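You operate a simulated robot arm through the tools that you are given. There is no shell and no other tool.

You run a simulated two-armed robot. Do the job below in one go: nothing can be reset, and whatever is moved stays where it is left.

## Task
Test the emergency stop: hit it, twist it free, reset and restart.

Only the result counts: the job must be done as asked and must still hold three seconds after the hand-in. Knocking over, shifting, dropping, spilling or breaking anything else fails it.

## Robot
Two 6-joint arms with fingered hands on one trunk that stands fixed in place. Base frame: the origin is at the foot of the trunk, x ahead of it, y to its left, z up. Lengths are in m, angles in degrees, forces in N, time in s.
The left shoulder is at [0.02, 0.157, 0.829], the right one opposite. With the tool pointing down near the work surface each hand reaches from about 0.1 to 0.74 m from the base axis, measured 20 degrees to its own side. Payload 4.1 kg a hand.
The TCP of each hand is the grasp point between the finger pads, 0.033 m short of the fingertips. In the tool frame z runs along the fingers and y along their closing line. The gripper opens to 0.112 m; its body begins 0.039 m behind the TCP. The gripper is a hand of 4 fingers: y runs from the thumb to the fingers, the wrist lies at [-0.016, -0.118, -0.2] in the tool frame, and closing takes about 1.5 s.
Orientation is that of the tool frame in the base frame, as a unit quaternion [w, x, y, z]. With the fingers straight down and the wrist toward the robot, the tool's x, y and z point along [0, 1, 0], [1, 0, 0] and [0, 0, -1] of the base frame.

## Interface
- The arms move only by the tool move_arm. It takes "left_targets", "right_targets" or both (then of equal length, played together; a hand with none holds still); each is a list of rows, each an object (a shift or turn left out is 0, a gripper value left out holds the last) with "travel": the shift along the tool's x, y, z in m, a list of three; "rotation": the turn, a rotation vector about the tool's x, y, z in degrees, a list of three. In form: [{"travel": [dx, dy, dz], "rotation": [rx, ry, rz]}, ...]. A call has 1 to 20 rows; each row shifts and turns the commanded pose from where the row before left it, along the tool's axes as they then stand. "left_hand" and "right_hand" are, for a hand that has rows, the closure, from 0 (fully open) to 1 (shut), set as the call begins (left out, the last holds). Rows are played at 5 a second. More than 0.05 m and 8.6 degrees between two rows, or a gripper value outside its range, and nothing of the call is played. Where a pose cannot be reached the arm comes as near as it can. A force on the tool above 40 N (or 10 N above the force at the start of the call, whichever is more), or a blocked arm, ends the call early, and 0.2 s more pass. The fingers move at their own pace (about 0.072 m/s each) and stop on an object; they squeeze with about 34 N. The grip force told is the motor's: it shows also when the fingers shut on nothing. Time passes only in rows, and 0.2 s behind the last, so rows that do not move let the fingers close. The reply holds the time, the measured pose of the TCP, the force on the tool along the base axes, the opening and the grip force, in the units named above and with some noise, with the torque about the TCP (base axes, N m) and any sound that the robot's microphone picked up.
- Cameras (640 x 400 px; columns grow to the right, rows downward): "scene" is now at [0.0633, -0.0134, 1.4947]; the picture's right is [-0.12, -0.99, 0.00], its down [-0.25, 0.03, -0.97] and it looks along [0.96, -0.11, -0.25] (base axes); focal length 340 px, centre (320, 200). "left" rides on the left gripper at [-0.066, -0.089, -0.13] in its tool frame; the picture's right is [-0.79, -0.29, 0.54], its down [0.55, -0.71, 0.44] and it looks along [0.26, 0.64, 0.72] (tool axes); focal length 247 px, centre (320, 200). "right" rides on the right gripper at [0.066, -0.089, -0.13] in its tool frame; the picture's right is [-0.79, 0.29, -0.54], its down [-0.55, -0.71, 0.44] and it looks along [-0.26, 0.64, 0.72] (tool axes); focal length 247 px, centre (320, 200). There is no depth. A picture from a camera that has moved, and an enlarged one, comes with that camera's place and axes in the base frame and with its lens.
- capture(camera): a new picture of that camera. No time passes.
- move_fingers(index, middle, ring, thumb_bend, thumb_turn, hand): sets how far each is bent, from 0 (flat) to 1 (curled in); at 0.3 the hand is open as for a grip, at 0.7 the pads meet at the TCP. One left out holds its place. A second passes; each finger stops where it meets its share of the squeeze, and holds until it gets a number again. A gripper value or a shape takes the hand back. It gives what a move gives, with no picture; readings hold the bend of each and the force on the fingers (four entries, about 0 where the hand has none), thumb and palm. thumb_turn goes from beside the hand (0) to across from the fingers (1), as for a grip.
- preshape(shape, hand): the hand has 4 fingers and takes this shape, open, in about a second: jaw (thumb against the fingers, like two jaws); tri (thumb and two fingers); tip (a fingertip pinch); poke (one finger out to press); point (the index stretched); flat (the hand flat); cup (the hand cupped); fist (a fist). The gripper value then closes the fingers along that shape, each until it touches; the sizes above hold for jaw. It gives what a move gives, with no picture.
- aim_head(pan, tilt): turns the head with the scene camera to pan (to the left, within 86 degrees either way) and tilt (down, from -29 to 69), counted from straight ahead of the robot. It gives what a move gives.
- inspect(camera, box): a new picture of the part [left, top, right, bottom] of that camera's present view, enlarged. No time passes.
- hand_in(): hands the job in; it is judged then, once.

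Nothing tells you positions but the pictures and the camera data. Unless the task says otherwise, let go and move clear before handing in.

The tools are called after "Call:" as a command line: name --argument value ..., lists and objects as JSON in quotes. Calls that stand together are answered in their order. move_arm: Moves the arms, as the interface text tells. Its arguments: {"type":"object","properties":{"left_targets":{"type":"array"},"left_hand":{"type":"number"},"right_targets":{"type":"array"},"right_hand":{"type":"number"}},"required":[]} The other tools are called the same way: preshape (shape, hand) gives the hand a shape; move_fingers (index, middle, ring, thumb_bend, thumb_turn, hand) moves the fingers one by one; aim_head (pan, tilt) turns the head that bears the scene camera; capture (camera) takes a picture; inspect (camera, box) takes an enlarged picture of a part of a camera's view; hand_in () hands the job in.

At the start:

```text
time: 0.0
left_ee_pos: [0.3065, 0.0936, 1.3483]
left_orientation: [0.0, 0.743, 0.67, 0.0]
left_contact_force: [0.3, 0.2, -0.2]
left_torque: [0.02, 0.01, -0.01]
left_finger_gap: 0.1114
left_gripper_force: 0.1
left_shape: jaw
left_bend: [0.3, 0.3, 0.3, 0.3, 0.98]
left_finger forces: [0.0, 0.0, 0.1, 0.0, 0.0, 0.1]
right_ee_pos: [0.3347, -0.2055, 1.3703]
right_orientation: [0.0, 0.742, 0.671, 0.0]
right_contact_force: [-0.5, -0.4, -0.2]
right_torque: [-0.02, 0.01, -0.02]
right_finger_gap: 0.1115
right_gripper_force: 0.1
right_shape: jaw
right_bend: [0.3, 0.3, 0.3, 0.3, 0.98]
right_finger forces: [0.1, 0.0, 0.0, 0.0, 0.0, 0.0]
head pan, tilt (commanded): [-6.7, 14.5]
```

scene: 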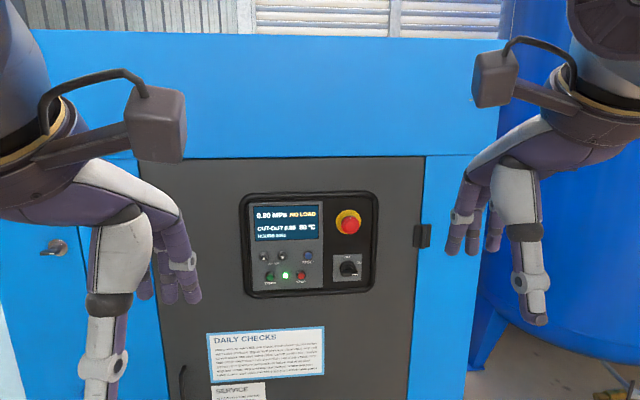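
right: 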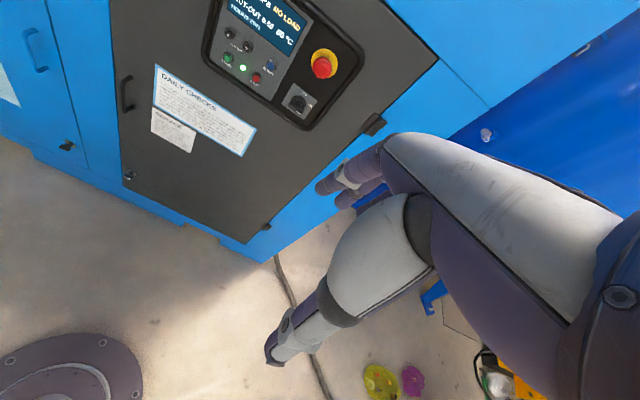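
left: 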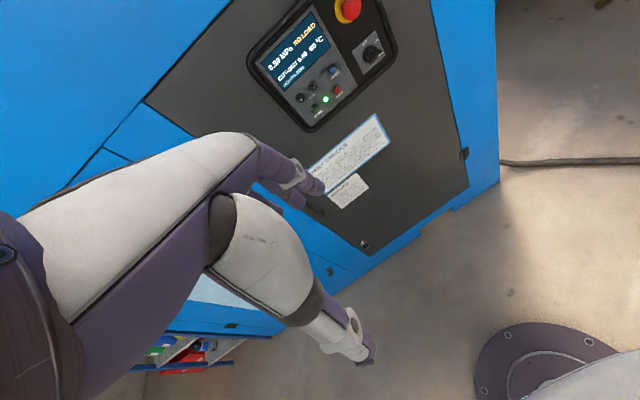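

I see a compressor cabinet with a control panel: a display, small buttons (start, stop and reset), a red mushroom emergency stop on a yellow collar, and a rotary switch below it. I'll enlarge the panel to read the labels and work out positions.

Call:
inspect --camera "scene" --box '[235, 185, 385, 300]'

Call:
inspect --camera "right" --box '[200, 0, 380, 130]'

Call:
inspect --camera "left" --box '[240, 0, 400, 130]'

Call:
inspect --camera "scene" --box '[200, 320, 340, 400]'

```text
3.48 times, centred on (310, 242) of scene
camera zoom: at [0.0633, -0.0134, 1.4947], right [-0.12, -0.99, 0.0], down [-0.25, 0.03, -0.97], along [0.96, -0.11, -0.25], focal length 1183 px, centre (355, 52)
```

zoom: 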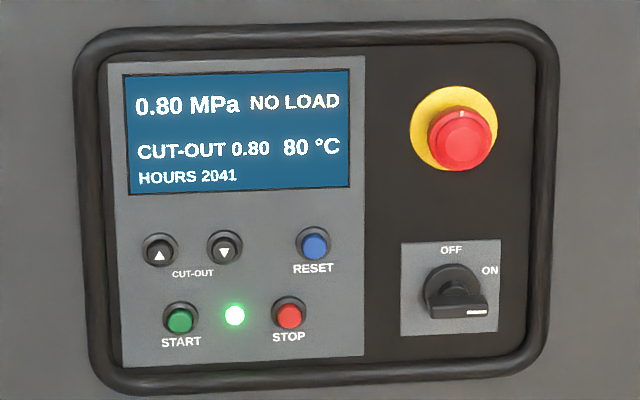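

```text
3.08 times, centred on (290, 65) of right
camera zoom: at [0.2531, -0.131, 1.4995], right [0.21, -0.82, 0.54], down [-0.76, -0.48, -0.44], along [0.61, -0.32, -0.72], focal length 760 px, centre (412, 615)
```

zoom: 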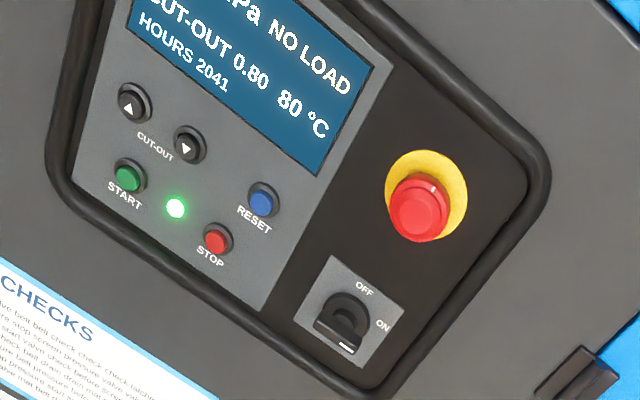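

```text
3.08 times, centred on (320, 65) of left
camera zoom: at [0.2119, 0.038, 1.4788], right [-0.37, -0.76, -0.54], down [-0.65, 0.62, -0.44], along [0.67, 0.19, -0.72], focal length 760 px, centre (320, 615)
```

zoom: 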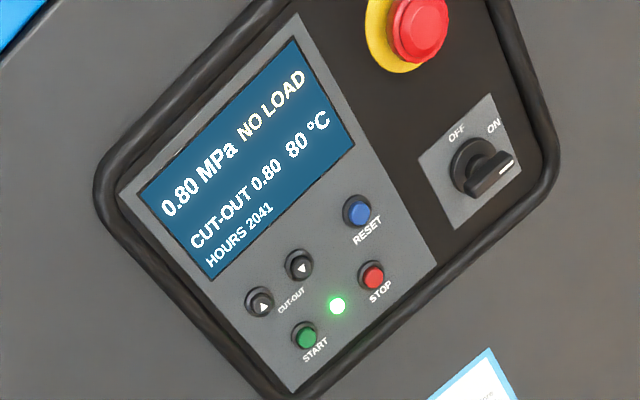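

```text
4.57 times, centred on (270, 360) of scene
camera zoom: at [0.0633, -0.0134, 1.4947], right [-0.12, -0.99, 0.0], down [-0.25, 0.03, -0.97], along [0.96, -0.11, -0.25], focal length 1555 px, centre (549, -531)
```

zoom: 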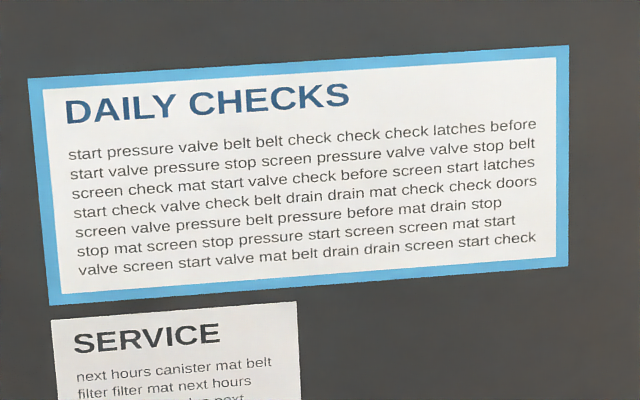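

The panel is vertical and faces the robot. From the three views I place the E-stop cap at about (0.80, -0.17, 1.237), RESET at about (0.81, -0.073, 1.164) and START at about (0.81, 0.02, 1.116). Next I turn the right hand to point forward in front of the E-stop, keeping well clear of the panel.

Call:
move_arm --right_targets '[{"rotation": [0, 0, -5.75]}, {"travel": [0.0032, 0.0196, 0.0121], "rotation": [-8.18, 0, 0]}, {"travel": [0.0032, 0.0177, 0.0148], "rotation": [-8.18, 0, 0]}, {"travel": [0.0032, 0.0154, 0.0171], "rotation": [-8.18, 0, 0]}, {"travel": [0.0032, 0.0128, 0.0191], "rotation": [-8.18, 0, 0]}, {"travel": [0.0032, 0.01, 0.0208], "rotation": [-8.18, 0, 0]}, {"travel": [0.0032, 0.0069, 0.0219], "rotation": [-8.18, 0, 0]}, {"travel": [0.0032, 0.0037, 0.0227], "rotation": [-8.18, 0, 0]}, {"travel": [0.0032, 0.0004, 0.023], "rotation": [-8.18, 0, 0]}, {"travel": [0.0032, -0.0029, 0.0228], "rotation": [-8.18, 0, 0]}, {"travel": [0.0032, -0.0061, 0.0222], "rotation": [-8.18, 0, 0]}, {"travel": [0.0032, -0.0092, 0.0211], "rotation": [-8.18, 0, 0]}, {}, {}]'

```text
time: 3.0
left_ee_pos: [0.3066, 0.0933, 1.3483]
left_orientation: [0.0, 0.743, 0.669, 0.0]
left_contact_force: [0.0, 0.1, 0.2]
left_torque: [-0.03, -0.01, 0.02]
left_finger_gap: 0.1116
left_gripper_force: 0.0
left_shape: jaw
left_bend: [0.3, 0.3, 0.3, 0.3, 0.98]
left_finger forces: [0.1, 0.1, 0.0, 0.0, 0.0, 0.1]
right_ee_pos: [0.4884, -0.0364, 1.2988]
right_orientation: [0.496, 0.52, 0.492, 0.491]
right_contact_force: [0.3, -0.1, 0.9]
right_torque: [-0.01, -0.04, 0.01]
right_finger_gap: 0.1116
right_gripper_force: 0.0
right_shape: jaw
right_bend: [0.3, 0.3, 0.3, 0.3, 0.98]
right_finger forces: [0.0, 0.0, 0.1, 0.0, 0.0, 0.0]
right hand out of reach, approached as far as the arm can: row 9, 10, 11, 12
head pan, tilt (commanded): [-6.7, 14.5]
```

The hand now points forward, but the arm stopped short of the planned position. I'll look before going on.

Call:
capture --camera "scene"

Call:
capture --camera "right"

```text
taken
camera scene: at [0.0633, -0.0134, 1.4947], right [-0.12, -0.99, 0.0], down [-0.25, 0.03, -0.97], along [0.96, -0.11, -0.25], focal length 340 px, centre (320, 200)
```

scene: 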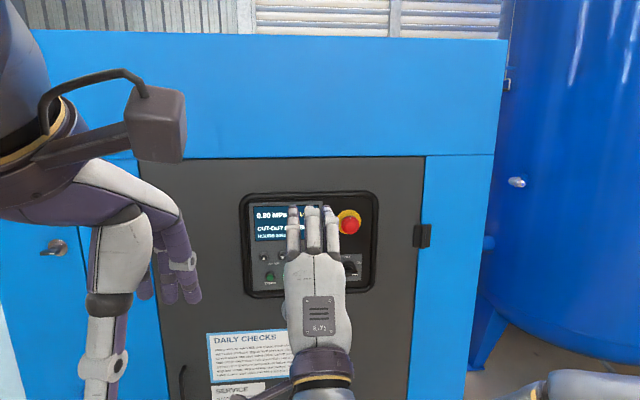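

```text
taken
camera right: at [0.3592, 0.0351, 1.2142], right [-0.56, -0.78, 0.28], down [0.4, -0.55, -0.73], along [0.73, -0.3, 0.62], focal length 247 px, centre (320, 200)
```

right: 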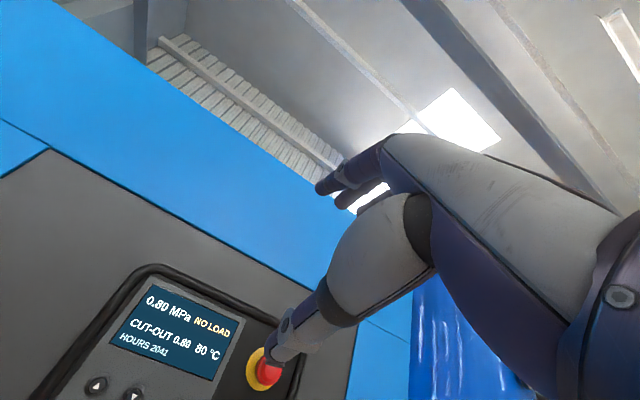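

The hand is oriented well, with the fingers forward and the thumb below, but it sits too far left. I'll try moving it right and forward in free space to see whether the position recovers.

Call:
move_arm --right_targets '[{"travel": [-0.02, 0, 0.02]}, {"travel": [-0.02, 0, 0.01]}, {}]'

```text
time: 3.8
left_ee_pos: [0.3063, 0.0923, 1.3467]
left_orientation: [0.0, 0.742, 0.67, 0.0]
left_contact_force: [-0.2, 0.4, 0.8]
left_torque: [-0.02, 0.01, -0.02]
left_finger_gap: 0.1115
left_gripper_force: 0.1
left_shape: jaw
left_bend: [0.3, 0.3, 0.3, 0.3, 0.98]
left_finger forces: [0.0, 0.0, 0.0, 0.0, 0.1, 0.0]
right_ee_pos: [0.4893, -0.0358, 1.2993]
right_orientation: [0.497, 0.52, 0.492, 0.491]
right_contact_force: [-0.4, -0.2, -1.0]
right_torque: [-0.01, 0.0, 0.02]
right_finger_gap: 0.1119
right_gripper_force: 0.0
right_shape: jaw
right_bend: [0.3, 0.3, 0.3, 0.3, 0.98]
right_finger forces: [0.0, 0.1, 0.0, 0.0, 0.0, 0.1]
right hand out of reach, approached as far as the arm can: row 1, 2
head pan, tilt (commanded): [-6.7, 14.5]
```

The arm is stuck at a limit in this configuration. I'll undo part of the pitch, which should get it back into reach, and then approach with the arm stretched further forward.

Call:
move_arm --right_targets '[{"travel": [0.04, 0, -0.03]}, {"rotation": [8.18, 0, 0]}, {"travel": [0, 0.0092, -0.0211], "rotation": [8.18, 0, 0]}, {"travel": [0, 0.0061, -0.0222], "rotation": [8.18, 0, 0]}, {"travel": [0, 0.0029, -0.0228], "rotation": [8.18, 0, 0]}, {}]'

```text
time: 5.2
left_ee_pos: [0.3068, 0.0928, 1.3476]
left_orientation: [0.001, 0.743, 0.67, 0.0]
left_contact_force: [0.6, 0.0, 0.5]
left_torque: [-0.01, 0.02, 0.0]
left_finger_gap: 0.1115
left_gripper_force: 0.0
left_shape: jaw
left_bend: [0.3, 0.3, 0.3, 0.3, 0.98]
left_finger forces: [0.0, 0.0, 0.0, 0.0, 0.0, 0.1]
right_ee_pos: [0.3986, 0.0033, 1.3336]
right_orientation: [0.338, 0.62, 0.621, 0.339]
right_contact_force: [0.5, -0.6, 0.0]
right_torque: [-0.03, 0.01, 0.04]
right_finger_gap: 0.1116
right_gripper_force: 0.2
right_shape: jaw
right_bend: [0.3, 0.3, 0.3, 0.3, 0.98]
right_finger forces: [0.0, 0.1, 0.0, 0.1, 0.0, 0.0]
head pan, tilt (commanded): [-6.7, 14.5]
```

That worked: the pose is reachable again at about 57° pitch. Now I move right to y = -0.17 and then forward, before pitching the rest of the way.

Call:
move_arm --right_targets '[{"travel": [-0.04, 0, 0]}, {"travel": [-0.045, 0, 0]}, {"travel": [-0.045, 0, 0]}, {"travel": [-0.043, 0, 0]}, {}]'

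```text
time: 6.4
left_ee_pos: [0.3063, 0.0936, 1.3483]
left_orientation: [0.0, 0.742, 0.67, -0.001]
left_contact_force: [0.2, 0.7, 0.4]
left_torque: [-0.02, 0.0, -0.02]
left_finger_gap: 0.1113
left_gripper_force: 0.1
left_shape: jaw
left_bend: [0.3, 0.3, 0.3, 0.3, 0.98]
left_finger forces: [0.0, 0.0, 0.1, 0.0, 0.0, 0.1]
right_ee_pos: [0.3994, -0.1695, 1.3341]
right_orientation: [0.339, 0.62, 0.621, 0.339]
right_contact_force: [-0.1, 0.7, 0.1]
right_torque: [0.03, -0.02, -0.01]
right_finger_gap: 0.1116
right_gripper_force: 0.0
right_shape: jaw
right_bend: [0.3, 0.3, 0.3, 0.3, 0.98]
right_finger forces: [0.1, 0.0, 0.0, 0.0, 0.0, 0.1]
head pan, tilt (commanded): [-6.7, 14.5]
```

The hand is at (0.40, -0.17, 1.33) with no trouble. Next I move forward to about x = 0.62 at this pitch.

Call:
move_arm --right_targets '[{"travel": [0, 0.02, 0.0311]}, {"travel": [0, 0.02, 0.0311]}, {"travel": [0, 0.02, 0.0311]}, {"travel": [0, 0.02, 0.0311]}, {"travel": [0, 0.02, 0.0311]}, {}]'

Call:
capture --camera "scene"

```text
time: 7.8
left_ee_pos: [0.3061, 0.0929, 1.347]
left_orientation: [-0.001, 0.743, 0.669, 0.0]
left_contact_force: [-0.5, 0.9, -0.2]
left_torque: [-0.01, -0.03, -0.01]
left_finger_gap: 0.1117
left_gripper_force: 0.0
left_shape: jaw
left_bend: [0.3, 0.3, 0.3, 0.3, 0.98]
left_finger forces: [0.1, 0.1, 0.0, 0.0, 0.1, 0.1]
right_ee_pos: [0.5844, -0.1699, 1.3345]
right_orientation: [0.339, 0.621, 0.621, 0.339]
right_contact_force: [0.1, 0.1, 0.0]
right_torque: [0.0, 0.0, -0.02]
right_finger_gap: 0.1116
right_gripper_force: 0.0
right_shape: jaw
right_bend: [0.3, 0.3, 0.3, 0.3, 0.98]
right_finger forces: [0.0, 0.0, 0.0, 0.0, 0.0, 0.0]
head pan, tilt (commanded): [-6.7, 14.5]
```

```text
taken
camera scene: at [0.0632, -0.0134, 1.4947], right [-0.12, -0.99, 0.0], down [-0.25, 0.03, -0.97], along [0.96, -0.11, -0.25], focal length 340 px, centre (320, 200)
```

scene: 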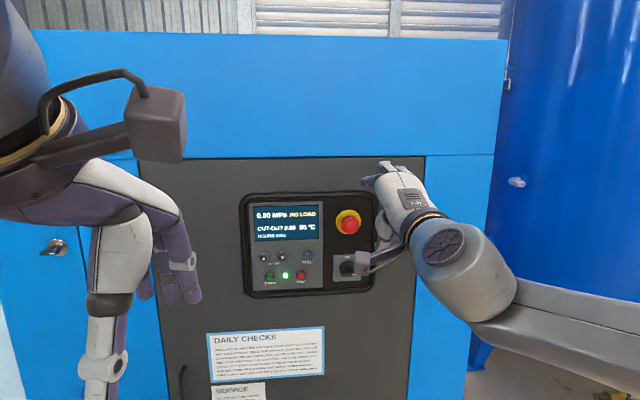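

The hand is in front of the E-stop with the forearm coming in from the right. Now I pitch the remaining 33° while holding the position.

Call:
move_arm --right_targets '[{"rotation": [-8.2, 0, 0]}, {"rotation": [-8.2, 0, 0]}, {"rotation": [-8.2, 0, 0]}, {"rotation": [-8.2, 0, 0]}, {}]'

```text
time: 9.0
left_ee_pos: [0.3074, 0.0939, 1.3478]
left_orientation: [0.001, 0.742, 0.67, 0.0]
left_contact_force: [0.1, -0.8, -0.7]
left_torque: [0.05, 0.01, 0.01]
left_finger_gap: 0.1114
left_gripper_force: 0.1
left_shape: jaw
left_bend: [0.3, 0.3, 0.3, 0.3, 0.98]
left_finger forces: [0.1, 0.1, 0.0, 0.1, 0.1, 0.0]
right_ee_pos: [0.5418, -0.0605, 1.4037]
right_orientation: [0.495, 0.523, 0.492, 0.489]
right_contact_force: [-1.0, 0.2, -0.4]
right_torque: [-0.01, -0.01, 0.04]
right_finger_gap: 0.1119
right_gripper_force: 0.0
right_shape: jaw
right_bend: [0.3, 0.3, 0.3, 0.3, 0.98]
right_finger forces: [0.1, 0.0, 0.1, 0.0, 0.0, 0.0]
right hand out of reach, approached as far as the arm can: row 1, 2, 3, 4
head pan, tilt (commanded): [-6.7, 14.5]
```

Same limit as before: with the forearm coming in from the right, a roll of zero isn't reachable here. I'll roll the hand about its pointing axis so the wrist sits lower-right, which should ease the wrist joint.

Call:
move_arm --right_targets '[{"rotation": [0, 0, -8.2]}, {"rotation": [0, 0, -8.2]}, {"rotation": [0, 0, -8.2]}, {"rotation": [0, 0, -8.2]}, {"rotation": [0, 0, -8.2]}, {}]'

```text
time: 10.4
left_ee_pos: [0.3069, 0.0934, 1.3482]
left_orientation: [0.0, 0.743, 0.67, 0.0]
left_contact_force: [0.3, -0.5, 0.8]
left_torque: [-0.04, 0.02, 0.02]
left_finger_gap: 0.1117
left_gripper_force: 0.1
left_shape: jaw
left_bend: [0.3, 0.3, 0.3, 0.3, 0.98]
left_finger forces: [0.0, 0.0, 0.0, 0.0, 0.0, 0.0]
right_ee_pos: [0.4848, 0.0217, 1.4627]
right_orientation: [0.633, 0.322, 0.646, 0.28]
right_contact_force: [0.7, 0.3, 0.7]
right_torque: [0.04, 0.0, 0.03]
right_finger_gap: 0.1118
right_gripper_force: 0.0
right_shape: jaw
right_bend: [0.3, 0.3, 0.3, 0.3, 0.98]
right_finger forces: [0.0, 0.0, 0.0, 0.0, 0.1, 0.0]
right hand out of reach, approached as far as the arm can: row 1, 2, 3, 4, 5
head pan, tilt (commanded): [-6.7, 14.5]
```

Rolling that way pushed the hand further left, so I'll go the other way. I first move forward, clear of the left hand, while rolling back to zero and past it.

Call:
move_arm --right_targets '[{"travel": [0, 0, 0.025], "rotation": [0, 0, 8.2]}, {"travel": [0, 0, 0.025], "rotation": [0, 0, 8.2]}, {"travel": [0, 0, 0.025], "rotation": [0, 0, 8.2]}, {"travel": [0, 0, 0.015], "rotation": [0, 0, 8.2]}, {"travel": [-0.01, 0, 0.01], "rotation": [0, 0, 8.2]}, {}]'

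```text
time: 11.8
left_ee_pos: [0.3065, 0.0922, 1.348]
left_orientation: [-0.001, 0.743, 0.67, 0.0]
left_contact_force: [0.4, -0.6, -0.2]
left_torque: [0.01, -0.01, 0.03]
left_finger_gap: 0.1117
left_gripper_force: 0.0
left_shape: jaw
left_bend: [0.3, 0.3, 0.3, 0.3, 0.98]
left_finger forces: [0.0, 0.1, 0.0, 0.0, 0.0, 0.1]
right_ee_pos: [0.5827, 0.0124, 1.4636]
right_orientation: [0.495, 0.523, 0.492, 0.489]
right_contact_force: [-0.5, 0.2, 0.2]
right_torque: [0.02, 0.0, -0.02]
right_finger_gap: 0.1119
right_gripper_force: 0.1
right_shape: jaw
right_bend: [0.3, 0.3, 0.3, 0.3, 0.98]
right_finger forces: [0.1, 0.0, 0.0, 0.0, 0.0, 0.0]
right hand out of reach, approached as far as the arm can: row 1
head pan, tilt (commanded): [-6.7, 14.5]
```

Roll zero is reachable at this spot. Now I roll positively by about 41° and then test moving right.

Call:
move_arm --right_targets '[{"rotation": [0, 0, 8.2]}, {"rotation": [0, 0, 8.2]}, {"rotation": [0, 0, 8.2]}, {"rotation": [0, 0, 8.2]}, {"rotation": [0, 0, 8.2]}, {}]'

```text
time: 12.5
left_ee_pos: [0.3053, 0.0997, 1.3482]
left_orientation: [-0.002, 0.737, 0.676, 0.001]
left_contact_force: [-10.4, 7.2, -1.5]
left_torque: [-0.03, 0.0, 0.13]
left_finger_gap: 0.1105
left_gripper_force: 0.1
left_shape: jaw
left_bend: [0.37, 0.3, 0.3, 0.3, 0.98]
left_finger forces: [0.0, 0.0, 0.0, 0.1, 0.0, 0.0]
right_ee_pos: [0.5862, 0.0063, 1.4652]
right_orientation: [0.41, 0.599, 0.399, 0.56]
right_contact_force: [-0.2, -0.5, -0.2]
right_torque: [0.01, -0.01, 0.01]
right_finger_gap: 0.1118
right_gripper_force: 0.1
right_shape: jaw
right_bend: [0.3, 0.3, 0.3, 0.3, 0.98]
right_finger forces: [0.0, 0.0, 0.1, 0.0, 0.0, 0.0]
head pan, tilt (commanded): [-6.7, 14.5]
stopped in row 3 (left hand): the force on the tool passed its limit at 46 N (the readings are from after the stop); the commanded pose is now the measured one
```

The right wrist brushed the left hand. I back off by rolling back and moving right, then move the left arm out of the way.

Call:
move_arm --right_targets '[{"travel": [0, 0, 0.005], "rotation": [0, 0, -6]}, {"travel": [-0.01, 0, 0.01], "rotation": [0, 0, -6]}, {"travel": [-0.02, 0, 0.01], "rotation": [0, 0, -6]}, {}]'

Call:
capture --camera "scene"

```text
time: 13.5
left_ee_pos: [0.3072, 0.0997, 1.3497]
left_orientation: [-0.002, 0.738, 0.675, 0.0]
left_contact_force: [-0.4, -0.3, 0.4]
left_torque: [-0.01, -0.02, -0.01]
left_finger_gap: 0.1119
left_gripper_force: 0.1
left_shape: jaw
left_bend: [0.3, 0.3, 0.3, 0.3, 0.98]
left_finger forces: [0.0, 0.0, 0.1, 0.0, 0.0, 0.1]
right_ee_pos: [0.6091, -0.0241, 1.4583]
right_orientation: [0.493, 0.528, 0.489, 0.489]
right_contact_force: [-0.1, 0.3, -0.9]
right_torque: [-0.01, -0.02, -0.07]
right_finger_gap: 0.1119
right_gripper_force: 0.1
right_shape: jaw
right_bend: [0.3, 0.3, 0.3, 0.3, 0.98]
right_finger forces: [0.0, 0.1, 0.0, 0.0, 0.0, 0.0]
head pan, tilt (commanded): [-6.7, 14.5]
```

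```text
taken
camera scene: at [0.0633, -0.0133, 1.4947], right [-0.12, -0.99, 0.0], down [-0.25, 0.03, -0.97], along [0.96, -0.11, -0.25], focal length 340 px, centre (320, 200)
```

scene: 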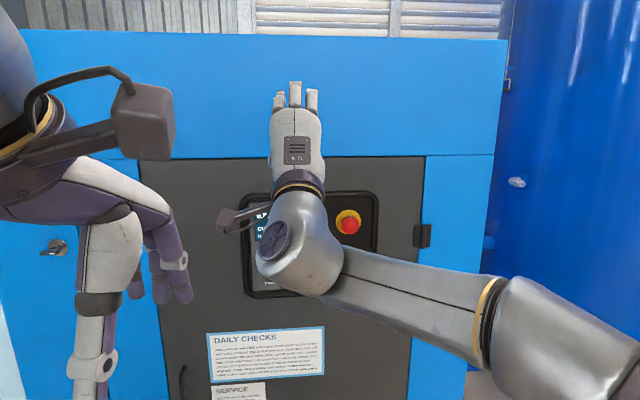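

The elbow is swung out to the right. I move the left arm further left, out of the way, and then test how far right and down the right hand can go at this orientation.

Call:
move_arm --left_targets '[{"travel": [0.04, 0, 0]}, {"travel": [0.04, 0, 0]}, {"travel": [0.04, 0, 0]}, {"travel": [0.03, 0, 0]}, {}]'

Call:
move_arm --right_targets '[{"travel": [0, -0.02, 0]}, {"travel": [0, -0.03, 0]}, {"travel": [0, -0.03, 0]}, {"travel": [0, -0.03, 0]}, {}]'

```text
time: 14.7
left_ee_pos: [0.3203, 0.2503, 1.3485]
left_orientation: [-0.002, 0.738, 0.675, 0.002]
left_contact_force: [-1.0, -0.8, 0.7]
left_torque: [0.03, 0.01, -0.01]
left_finger_gap: 0.1114
left_gripper_force: 0.1
left_shape: jaw
left_bend: [0.3, 0.3, 0.3, 0.3, 0.98]
left_finger forces: [0.0, 0.1, 0.1, 0.0, 0.1, 0.0]
right_ee_pos: [0.6088, -0.0231, 1.458]
right_orientation: [0.492, 0.53, 0.488, 0.49]
right_contact_force: [0.5, 0.3, 0.0]
right_torque: [-0.01, -0.01, -0.01]
right_finger_gap: 0.1119
right_gripper_force: 0.1
right_shape: jaw
right_bend: [0.3, 0.3, 0.3, 0.3, 0.98]
right_finger forces: [0.0, 0.0, 0.1, 0.0, 0.0, 0.0]
head pan, tilt (commanded): [-6.7, 14.5]
```

```text
time: 15.9
left_ee_pos: [0.3198, 0.2496, 1.3496]
left_orientation: [-0.003, 0.738, 0.675, 0.002]
left_contact_force: [0.3, -0.1, -1.3]
left_torque: [0.03, 0.01, 0.01]
left_finger_gap: 0.1117
left_gripper_force: 0.0
left_shape: jaw
left_bend: [0.3, 0.3, 0.3, 0.3, 0.98]
left_finger forces: [0.0, 0.1, 0.0, 0.0, 0.0, 0.0]
right_ee_pos: [0.6058, -0.0188, 1.3494]
right_orientation: [0.491, 0.534, 0.486, 0.487]
right_contact_force: [-0.9, -0.9, -0.2]
right_torque: [0.02, -0.01, -0.02]
right_finger_gap: 0.1118
right_gripper_force: 0.0
right_shape: jaw
right_bend: [0.3, 0.3, 0.3, 0.3, 0.98]
right_finger forces: [0.0, 0.0, 0.0, 0.0, 0.1, 0.0]
head pan, tilt (commanded): [-6.7, 14.5]
```

The pose is still reachable at z = 1.35. I continue right and forward to find the limit.

Call:
move_arm --right_targets '[{"travel": [-0.02, -0.02, 0.02]}, {"travel": [-0.025, -0.02, 0.02]}, {"travel": [-0.025, -0.02, 0.015]}, {}]'

```text
time: 16.9
left_ee_pos: [0.3209, 0.2487, 1.349]
left_orientation: [-0.001, 0.738, 0.675, 0.002]
left_contact_force: [-0.9, 0.1, -0.3]
left_torque: [-0.05, -0.03, -0.01]
left_finger_gap: 0.1117
left_gripper_force: 0.1
left_shape: jaw
left_bend: [0.3, 0.3, 0.3, 0.3, 0.98]
left_finger forces: [0.1, 0.0, 0.0, 0.0, 0.0, 0.1]
right_ee_pos: [0.6253, -0.0226, 1.3158]
right_orientation: [0.488, 0.546, 0.481, 0.481]
right_contact_force: [0.4, -0.1, 0.9]
right_torque: [0.01, 0.03, 0.03]
right_finger_gap: 0.1116
right_gripper_force: 0.0
right_shape: jaw
right_bend: [0.3, 0.3, 0.3, 0.3, 0.98]
right_finger forces: [0.0, 0.1, 0.1, 0.0, 0.0, 0.0]
right hand out of reach, approached as far as the arm can: row 1, 2, 3
head pan, tilt (commanded): [-6.7, 14.5]
```

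The right arm can't get to y = -0.17 pointing straight ahead. By mirror symmetry the left arm should reach it comfortably, so I'll use the left arm. First I park the right arm to the right, pitched down, where its camera can help.

Call:
move_arm --right_targets '[{"travel": [-0.035, 0.005, -0.02], "rotation": [8.2, 0, 0]}, {"travel": [-0.035, 0.0021, -0.0205], "rotation": [8.2, 0, 0]}, {"travel": [-0.035, -0.0008, -0.0206], "rotation": [8.2, 0, 0]}, {"travel": [-0.035, -0.0038, -0.0203], "rotation": [8.2, 0, 0]}, {"travel": [-0.035, -0.0066, -0.0195], "rotation": [8.2, 0, 0]}, {"travel": [-0.035, -0.0093, -0.0184], "rotation": [8.2, 0, 0]}, {"travel": [-0.035, -0.0118, -0.0169], "rotation": [8.2, 0, 0]}, {"travel": [-0.03, 0, 0]}, {"travel": [-0.03, 0, 0]}, {}]'

Call:
capture --camera "scene"

Call:
capture --camera "right"

```text
time: 19.1
left_ee_pos: [0.3196, 0.2497, 1.351]
left_orientation: [-0.003, 0.738, 0.675, 0.0]
left_contact_force: [0.1, 0.1, -0.7]
left_torque: [-0.03, -0.01, 0.03]
left_finger_gap: 0.1115
left_gripper_force: 0.1
left_shape: jaw
left_bend: [0.3, 0.3, 0.3, 0.3, 0.98]
left_finger forces: [0.0, 0.0, 0.1, 0.0, 0.0, 0.1]
right_ee_pos: [0.4737, -0.3236, 1.3462]
right_orientation: [0.178, 0.7, 0.663, 0.196]
right_contact_force: [-0.8, 0.3, -0.6]
right_torque: [0.02, -0.03, 0.0]
right_finger_gap: 0.112
right_gripper_force: 0.1
right_shape: jaw
right_bend: [0.3, 0.3, 0.3, 0.3, 0.98]
right_finger forces: [0.0, 0.0, 0.0, 0.1, 0.0, 0.0]
head pan, tilt (commanded): [-6.7, 14.5]
```

```text
taken
camera scene: at [0.0634, -0.0133, 1.4947], right [-0.12, -0.99, 0.0], down [-0.25, 0.03, -0.97], along [0.96, -0.11, -0.25], focal length 340 px, centre (320, 200)
```

scene: 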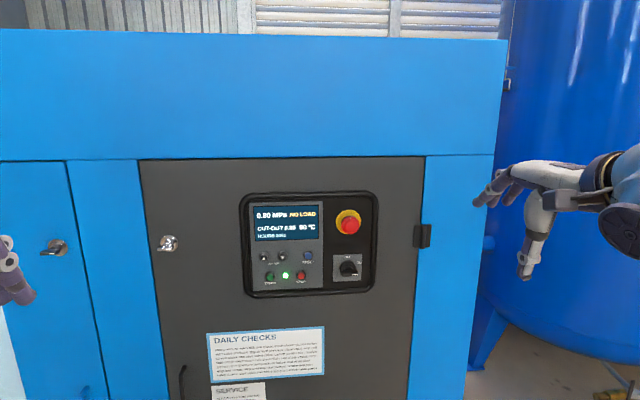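

```text
taken
camera right: at [0.3347, -0.254, 1.4151], right [-0.06, -0.81, 0.58], down [-0.41, -0.51, -0.76], along [0.91, -0.29, -0.3], focal length 247 px, centre (320, 200)
```

right: 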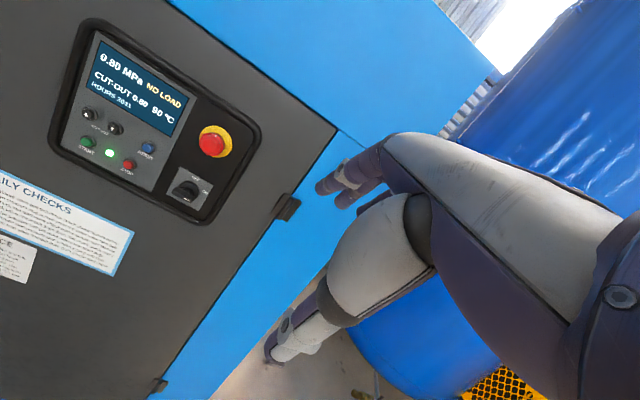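

The right camera now sees the whole panel from the right side, so it stays there as an observer. I take enlargements to refine the positions.

Call:
inspect --camera "right" --box '[170, 100, 260, 220]'

Call:
inspect --camera "right" --box '[60, 90, 180, 190]'

Call:
inspect --camera "scene" --box '[320, 195, 380, 245]'

Call:
inspect --camera "scene" --box '[250, 240, 330, 290]'

```text
3.33 times, centred on (215, 160) of right
camera zoom: at [0.3347, -0.254, 1.4151], right [-0.06, -0.81, 0.58], down [-0.41, -0.51, -0.76], along [0.91, -0.29, -0.3], focal length 823 px, centre (670, 333)
```

zoom: 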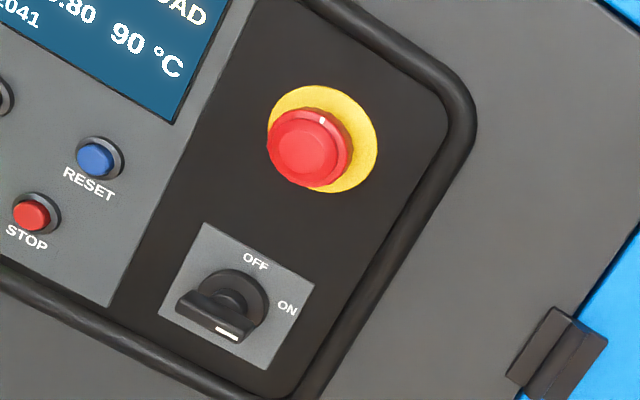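

```text
4.00 times, centred on (120, 140) of right
camera zoom: at [0.3347, -0.254, 1.4151], right [-0.06, -0.81, 0.58], down [-0.41, -0.51, -0.76], along [0.91, -0.29, -0.3], focal length 988 px, centre (1120, 440)
```

zoom: 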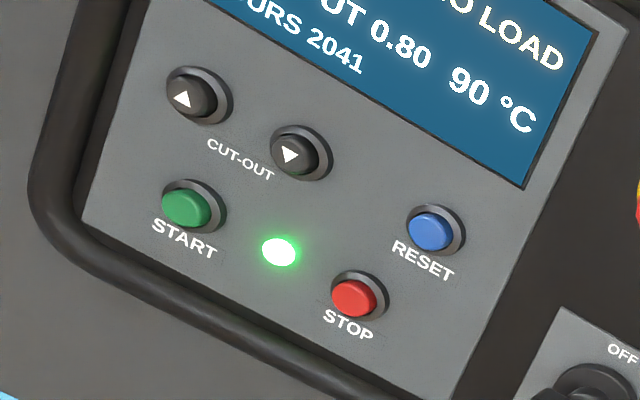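

```text
8.00 times, centred on (350, 220) of scene
camera zoom: at [0.0634, -0.0133, 1.4947], right [-0.12, -0.99, 0.0], down [-0.25, 0.03, -0.97], along [0.96, -0.11, -0.25], focal length 2721 px, centre (80, 40)
```

zoom: 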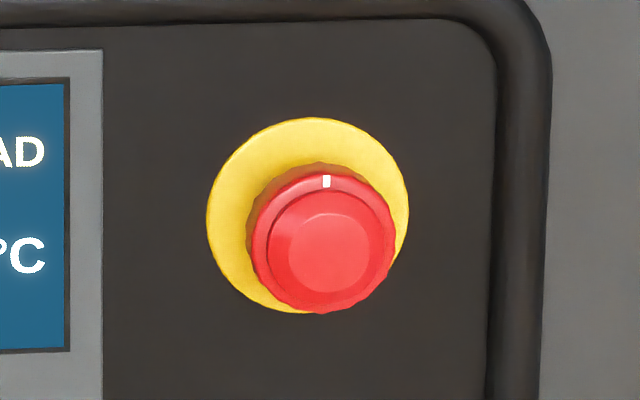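

```text
8.00 times, centred on (290, 265) of scene
camera zoom: at [0.0634, -0.0133, 1.4947], right [-0.12, -0.99, 0.0], down [-0.25, 0.03, -0.97], along [0.96, -0.11, -0.25], focal length 2721 px, centre (560, -320)
```

zoom: 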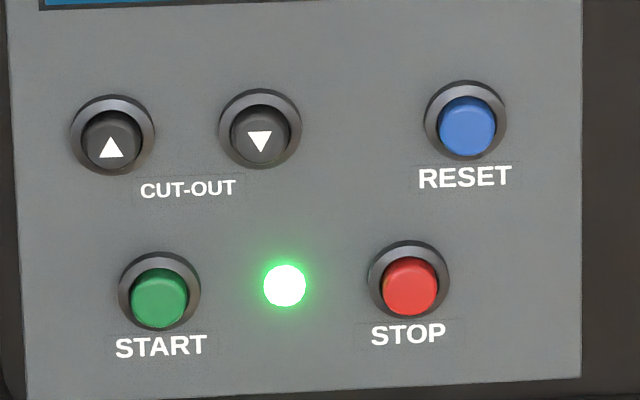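

I refined the positions: the cap rim is at about (0.803, -0.171, 1.239) with the collar plane at x ≈ 0.826, the RESET face at (0.823, -0.074, 1.159) and the START face at (0.822, 0.020, 1.109). Now I swing the left hand forward and pitch it in stages.

Call:
move_arm --left_targets '[{"rotation": [0, 0, -5.1]}, {"travel": [-0.015, 0.02, 0.01], "rotation": [-8.2, 0, 0]}, {"travel": [-0.015, 0.0184, 0.0128], "rotation": [-8.2, 0, 0]}, {"travel": [-0.015, 0.0164, 0.0152], "rotation": [-8.2, 0, 0]}, {"travel": [-0.015, 0.014, 0.0174], "rotation": [-8.2, 0, 0]}, {"travel": [-0.015, 0.0114, 0.0192], "rotation": [-8.2, 0, 0]}, {"travel": [-0.015, 0.0085, 0.0207], "rotation": [-8.2, 0, 0]}, {"travel": [-0.04, 0.0022, 0.0179]}, {"travel": [-0.04, 0.0022, 0.0179]}, {"travel": [-0.04, 0.0022, 0.0179]}, {"travel": [-0.04, 0.0022, 0.0179]}, {"travel": [-0.04, 0.0022, 0.0179]}, {}]'

Call:
capture --camera "scene"

```text
time: 21.9
left_ee_pos: [0.5144, -0.0397, 1.2377]
left_orientation: [0.293, 0.643, 0.643, 0.296]
left_contact_force: [-1.2, 0.4, 0.4]
left_torque: [0.0, 0.0, -0.01]
left_finger_gap: 0.1114
left_gripper_force: 0.1
left_shape: jaw
left_bend: [0.3, 0.3, 0.3, 0.3, 0.98]
left_finger forces: [0.0, 0.1, 0.0, 0.0, 0.0, 0.1]
right_ee_pos: [0.4747, -0.3226, 1.346]
right_orientation: [0.177, 0.7, 0.664, 0.195]
right_contact_force: [-0.3, 0.9, 0.4]
right_torque: [-0.01, 0.01, -0.02]
right_finger_gap: 0.1116
right_gripper_force: 0.0
right_shape: jaw
right_bend: [0.3, 0.3, 0.3, 0.3, 0.98]
right_finger forces: [0.1, 0.0, 0.0, 0.0, 0.1, 0.1]
head pan, tilt (commanded): [-6.7, 14.5]
```

```text
taken
camera scene: at [0.0633, -0.0132, 1.4947], right [-0.12, -0.99, 0.0], down [-0.25, 0.03, -0.97], along [0.96, -0.11, -0.25], focal length 340 px, centre (320, 200)
```

scene: 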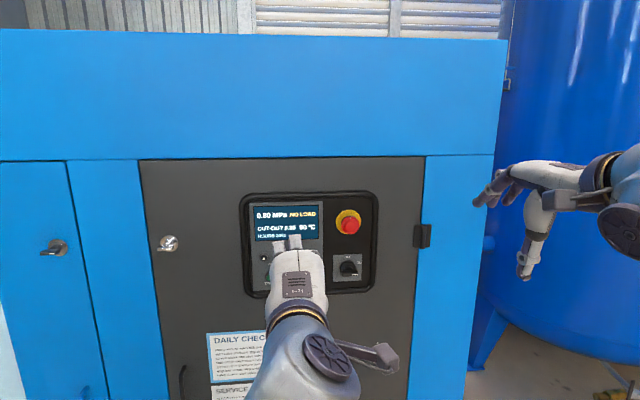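

All reachable so far. Now I pitch the last 41° while moving right and forward to about (0.61, -0.165, 1.24).

Call:
move_arm --left_targets '[{"travel": [-0.025, 0.0131, 0.0151], "rotation": [-8.2, 0, 0]}, {"travel": [-0.025, 0.0108, 0.0168], "rotation": [-8.2, 0, 0]}, {"travel": [-0.025, 0.0083, 0.0182], "rotation": [-8.2, 0, 0]}, {"travel": [-0.025, 0.0056, 0.0192], "rotation": [-8.2, 0, 0]}, {"travel": [-0.03, 0.0028, 0.0198], "rotation": [-8.2, 0, 0]}, {}]'

Call:
capture --camera "scene"

Call:
capture --camera "right"

Call:
capture --camera "left"

```text
time: 23.3
left_ee_pos: [0.6154, -0.1697, 1.2388]
left_orientation: [0.501, 0.5, 0.497, 0.502]
left_contact_force: [-0.3, -0.1, 0.8]
left_torque: [0.01, 0.0, 0.01]
left_finger_gap: 0.1116
left_gripper_force: 0.1
left_shape: jaw
left_bend: [0.3, 0.3, 0.3, 0.3, 0.98]
left_finger forces: [0.0, 0.1, 0.0, 0.1, 0.0, 0.0]
right_ee_pos: [0.4748, -0.3233, 1.346]
right_orientation: [0.178, 0.701, 0.663, 0.195]
right_contact_force: [-0.7, 0.8, -0.8]
right_torque: [0.01, -0.04, 0.0]
right_finger_gap: 0.1118
right_gripper_force: 0.1
right_shape: jaw
right_bend: [0.3, 0.3, 0.3, 0.3, 0.98]
right_finger forces: [0.1, 0.0, 0.0, 0.0, 0.0, 0.0]
head pan, tilt (commanded): [-6.7, 14.5]
```

```text
taken
camera scene: at [0.0632, -0.0132, 1.4947], right [-0.12, -0.99, 0.0], down [-0.25, 0.03, -0.97], along [0.96, -0.11, -0.25], focal length 340 px, centre (320, 200)
```

scene: 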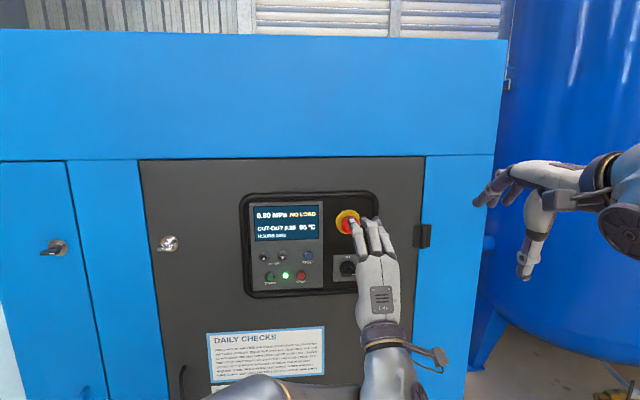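

```text
taken
camera right: at [0.3348, -0.2536, 1.415], right [-0.06, -0.81, 0.58], down [-0.41, -0.51, -0.76], along [0.91, -0.29, -0.3], focal length 247 px, centre (320, 200)
```

right: 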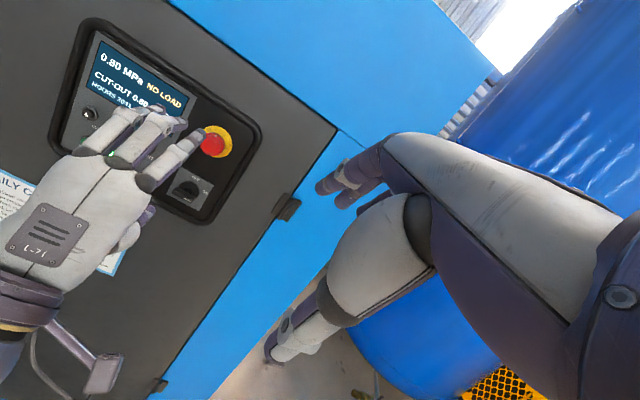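

```text
taken
camera left: at [0.4859, -0.2351, 1.1487], right [0.54, -0.79, -0.29], down [0.44, 0.56, -0.71], along [0.72, 0.26, 0.65], focal length 247 px, centre (320, 200)
```

left: 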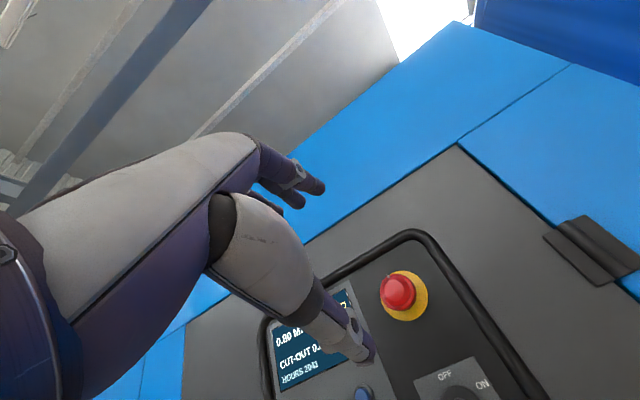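

The left hand sits directly in front of the E-stop, fingers forward. I close the fingers to form a solid tip for hitting the mushroom and check how it looks.

Call:
move_arm --left_targets '[{}, {}, {}, {}, {}, {}, {}, {}, {}]' --left_hand 1

Call:
inspect --camera "scene" --box '[300, 180, 440, 290]'

Call:
capture --camera "left"

Call:
inspect --camera "right" --box '[60, 60, 260, 220]'

```text
time: 25.3
left_ee_pos: [0.6135, -0.1706, 1.2374]
left_orientation: [0.5, 0.501, 0.498, 0.501]
left_contact_force: [-0.6, -0.2, 0.6]
left_torque: [-0.01, 0.03, -0.02]
left_finger_gap: 0.0
left_gripper_force: 33.8
left_shape: jaw
left_bend: [0.7, 0.7, 0.7, 0.51, 1.0]
left_finger forces: [0.0, 0.1, 0.1, 0.0, 0.1, 0.0]
right_ee_pos: [0.4739, -0.3228, 1.345]
right_orientation: [0.178, 0.701, 0.663, 0.195]
right_contact_force: [0.1, -0.2, 0.2]
right_torque: [-0.02, -0.03, 0.0]
right_finger_gap: 0.1116
right_gripper_force: 0.1
right_shape: jaw
right_bend: [0.3, 0.3, 0.3, 0.3, 0.98]
right_finger forces: [0.1, 0.1, 0.1, 0.0, 0.0, 0.1]
head pan, tilt (commanded): [-6.7, 14.5]
```

```text
3.64 times, centred on (370, 235) of scene
camera zoom: at [0.0633, -0.0134, 1.4947], right [-0.12, -0.99, 0.0], down [-0.25, 0.03, -0.97], along [0.96, -0.11, -0.25], focal length 1237 px, centre (138, 73)
```

zoom: 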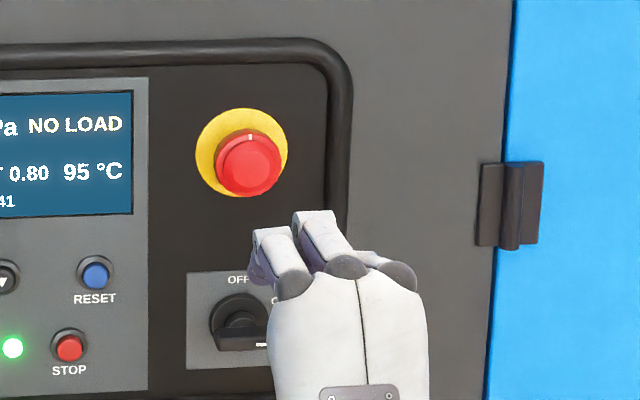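

```text
taken
camera left: at [0.4858, -0.235, 1.1488], right [0.54, -0.79, -0.29], down [0.44, 0.56, -0.71], along [0.72, 0.26, 0.65], focal length 247 px, centre (320, 200)
```

left: 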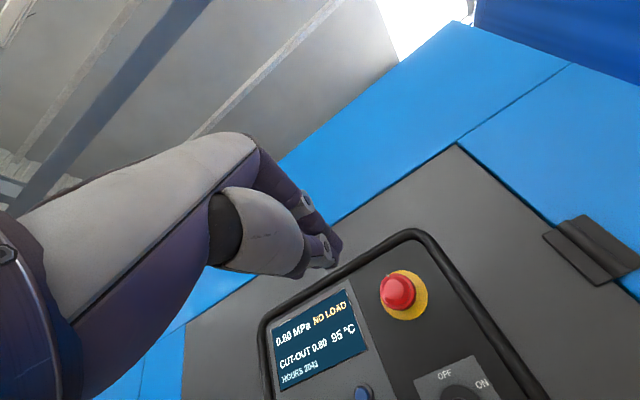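

```text
2.50 times, centred on (160, 140) of right
camera zoom: at [0.3349, -0.2537, 1.4149], right [-0.06, -0.81, 0.58], down [-0.41, -0.51, -0.76], along [0.91, -0.29, -0.3], focal length 617 px, centre (720, 350)
```

zoom: 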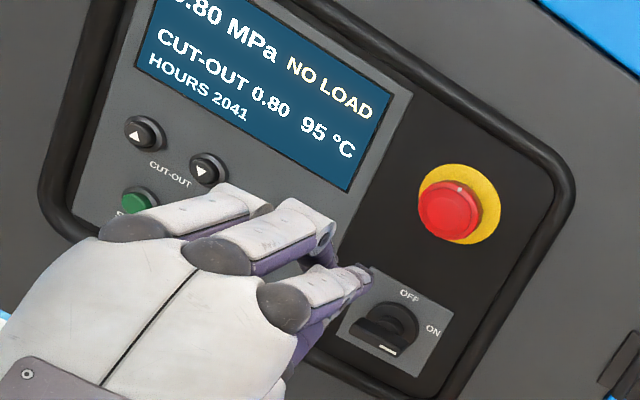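

The fingertips are closed around the TCP axis, lined up with the mushroom. I advance quickly to about 18 mm short, then press in small steps until it latches.

Call:
move_arm --left_targets '[{"travel": [0, 0.002, 0.045]}, {"travel": [0, 0, 0.045]}, {"travel": [0, 0, 0.04]}, {"travel": [0, 0, 0.006]}, {"travel": [0, 0, 0.006]}, {"travel": [0, 0, 0.005]}, {"travel": [0, 0, 0.005]}, {"travel": [0, 0, 0.005]}, {"travel": [0, 0, 0.004]}, {"travel": [0, 0, 0.004]}]'

Call:
inspect --camera "left" --box '[250, 200, 450, 330]'

```text
time: 27.5
left_ee_pos: [0.7602, -0.1621, 1.2385]
left_orientation: [0.499, 0.5, 0.498, 0.503]
left_contact_force: [-1.1, 0.0, -0.6]
left_torque: [0.01, -0.01, -0.01]
left_finger_gap: 0.0001
left_gripper_force: 34.1
left_shape: jaw
left_bend: [0.7, 0.7, 0.7, 0.51, 1.0]
left_finger forces: [0.0, 0.0, 0.0, 0.0, 0.0, 0.1]
left hand out of reach, approached as far as the arm can: row 6, 7, 8, 9, 10
right_ee_pos: [0.4729, -0.3235, 1.3463]
right_orientation: [0.177, 0.7, 0.664, 0.195]
right_contact_force: [-0.3, 0.0, 0.1]
right_torque: [-0.02, 0.0, -0.03]
right_finger_gap: 0.1122
right_gripper_force: 0.2
right_shape: jaw
right_bend: [0.3, 0.3, 0.3, 0.3, 0.98]
right_finger forces: [0.0, 0.1, 0.1, 0.1, 0.0, 0.0]
head pan, tilt (commanded): [-6.7, 14.5]
```

```text
3.08 times, centred on (350, 265) of left
camera zoom: at [0.6311, -0.2277, 1.1498], right [0.54, -0.79, -0.29], down [0.44, 0.56, -0.71], along [0.72, 0.26, 0.65], focal length 760 px, centre (228, 0)
```

zoom: 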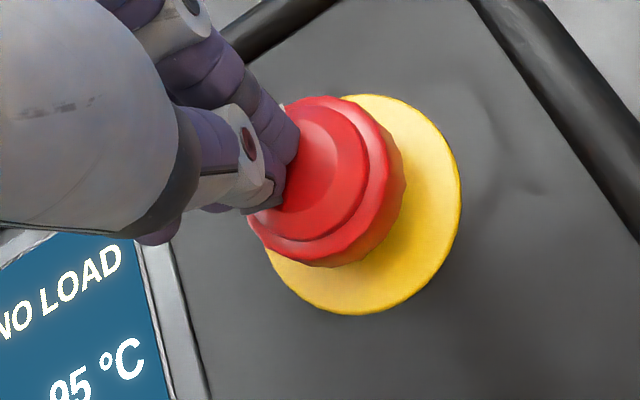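

The display still shows NO LOAD, so it isn't pressed yet: the left arm ran out of reach at x = 0.76 with this roll. Rolling the hand positively brings the wrist nearer the left shoulder and gains reach, so I back off a little, roll about 45°, and try again.

Call:
move_arm --left_targets '[{"travel": [0, 0, -0.03]}, {"rotation": [0, 0, 8.2]}, {"rotation": [0, 0, 8.2]}, {"rotation": [0, 0, 8.2]}, {"rotation": [0, 0, 8.2]}, {"rotation": [0, 0, 8.2]}, {}]'

```text
time: 29.1
left_ee_pos: [0.7195, -0.236, 1.2914]
left_orientation: [0.281, 0.646, 0.302, 0.642]
left_contact_force: [-0.5, -0.4, -0.1]
left_torque: [-0.02, -0.02, -0.01]
left_finger_gap: 0.0
left_gripper_force: 33.6
left_shape: jaw
left_bend: [0.7, 0.7, 0.7, 0.51, 1.0]
left_finger forces: [0.1, 0.0, 0.0, 0.0, 0.0, 0.0]
left hand out of reach, approached as far as the arm can: row 1, 2, 3, 4, 5, 6
right_ee_pos: [0.4757, -0.3233, 1.3455]
right_orientation: [0.177, 0.7, 0.664, 0.196]
right_contact_force: [0.4, 1.1, -0.7]
right_torque: [0.0, -0.01, 0.0]
right_finger_gap: 0.1118
right_gripper_force: 0.1
right_shape: jaw
right_bend: [0.3, 0.3, 0.3, 0.3, 0.98]
right_finger forces: [0.0, 0.0, 0.1, 0.0, 0.0, 0.0]
head pan, tilt (commanded): [-6.7, 14.5]
```

The arm slid into an awkward corner of its workspace. I check the view before correcting.

Call:
capture --camera "scene"

Call:
capture --camera "right"

```text
taken
camera scene: at [0.0633, -0.0134, 1.4947], right [-0.12, -0.99, 0.0], down [-0.25, 0.03, -0.97], along [0.96, -0.11, -0.25], focal length 340 px, centre (320, 200)
```

scene: 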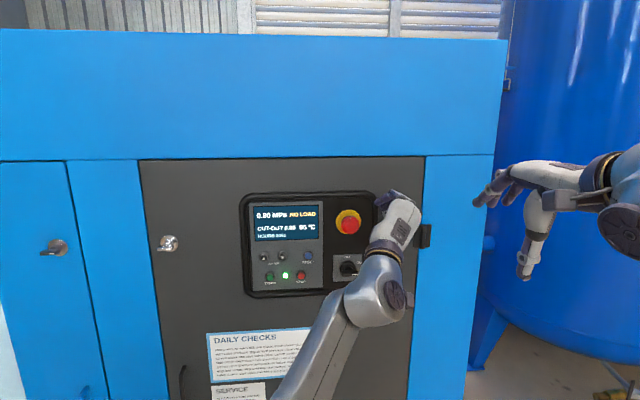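

```text
taken
camera right: at [0.3349, -0.2538, 1.4149], right [-0.06, -0.81, 0.58], down [-0.41, -0.51, -0.76], along [0.91, -0.29, -0.3], focal length 247 px, centre (320, 200)
```

right: 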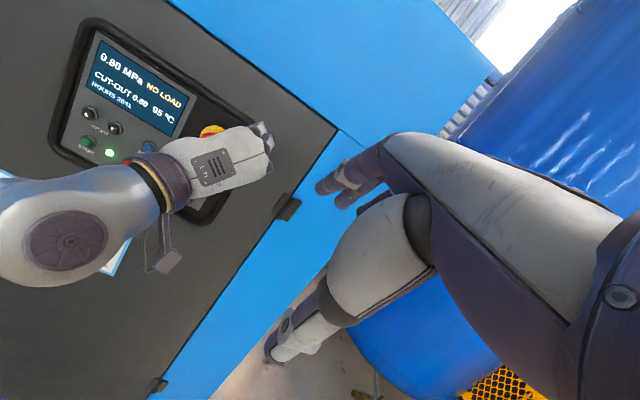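

The left arm is stretched nearly to its limit here, so it isn't suited to the E-stop. The right arm reached this area easily at about 57° pitch, with its wrist almost on the cap's axis, which is good for twisting. I'll retract the left arm and use the right.

Call:
move_arm --left_targets '[{"travel": [0, 0, -0.04]}, {"travel": [0, 0, -0.04]}, {"travel": [0, 0, -0.04]}, {}]'

```text
time: 30.1
left_ee_pos: [0.6627, -0.2888, 1.3227]
left_orientation: [0.291, 0.644, 0.29, 0.645]
left_contact_force: [-0.3, -0.2, 0.6]
left_torque: [-0.01, 0.03, -0.01]
left_finger_gap: 0.0
left_gripper_force: 34.2
left_shape: jaw
left_bend: [0.7, 0.7, 0.7, 0.51, 1.0]
left_finger forces: [0.0, 0.0, 0.1, 0.1, 0.1, 0.1]
left hand out of reach, approached as far as the arm can: row 1, 2, 3
right_ee_pos: [0.4744, -0.3235, 1.3465]
right_orientation: [0.178, 0.701, 0.663, 0.195]
right_contact_force: [0.3, 0.7, -0.6]
right_torque: [0.02, -0.03, -0.01]
right_finger_gap: 0.1116
right_gripper_force: 0.1
right_shape: jaw
right_bend: [0.3, 0.3, 0.3, 0.3, 0.98]
right_finger forces: [0.0, 0.1, 0.1, 0.0, 0.1, 0.1]
head pan, tilt (commanded): [-6.7, 14.5]
```

It's drifting towards the right hand, so I undo the roll while moving left.

Call:
move_arm --left_targets '[{"travel": [0.02, -0.02, 0], "rotation": [0, 0, -8.2]}, {"travel": [0.024, -0.016, -0.005], "rotation": [0, 0, -8.2]}, {"travel": [0.027, -0.012, -0.005], "rotation": [0, 0, -8.2]}, {"travel": [0.029, -0.008, -0.01], "rotation": [0, 0, -8.2]}, {"travel": [0.03, -0.004, -0.01], "rotation": [0, 0, -8.2]}, {}]'

```text
time: 31.5
left_ee_pos: [0.6876, -0.1909, 1.3531]
left_orientation: [0.499, 0.499, 0.5, 0.502]
left_contact_force: [-0.5, 0.3, -0.5]
left_torque: [0.01, -0.01, -0.01]
left_finger_gap: 0.0001
left_gripper_force: 34.0
left_shape: jaw
left_bend: [0.7, 0.7, 0.7, 0.51, 1.0]
left_finger forces: [0.0, 0.0, 0.0, 0.0, 0.0, 0.0]
left hand out of reach, approached as far as the arm can: row 1, 2, 3, 4, 5
right_ee_pos: [0.4748, -0.3225, 1.3465]
right_orientation: [0.177, 0.7, 0.664, 0.195]
right_contact_force: [-0.2, -0.4, 0.0]
right_torque: [0.03, 0.0, 0.02]
right_finger_gap: 0.1119
right_gripper_force: 0.1
right_shape: jaw
right_bend: [0.3, 0.3, 0.3, 0.3, 0.98]
right_finger forces: [0.1, 0.0, 0.0, 0.0, 0.0, 0.1]
head pan, tilt (commanded): [-6.7, 14.5]
```

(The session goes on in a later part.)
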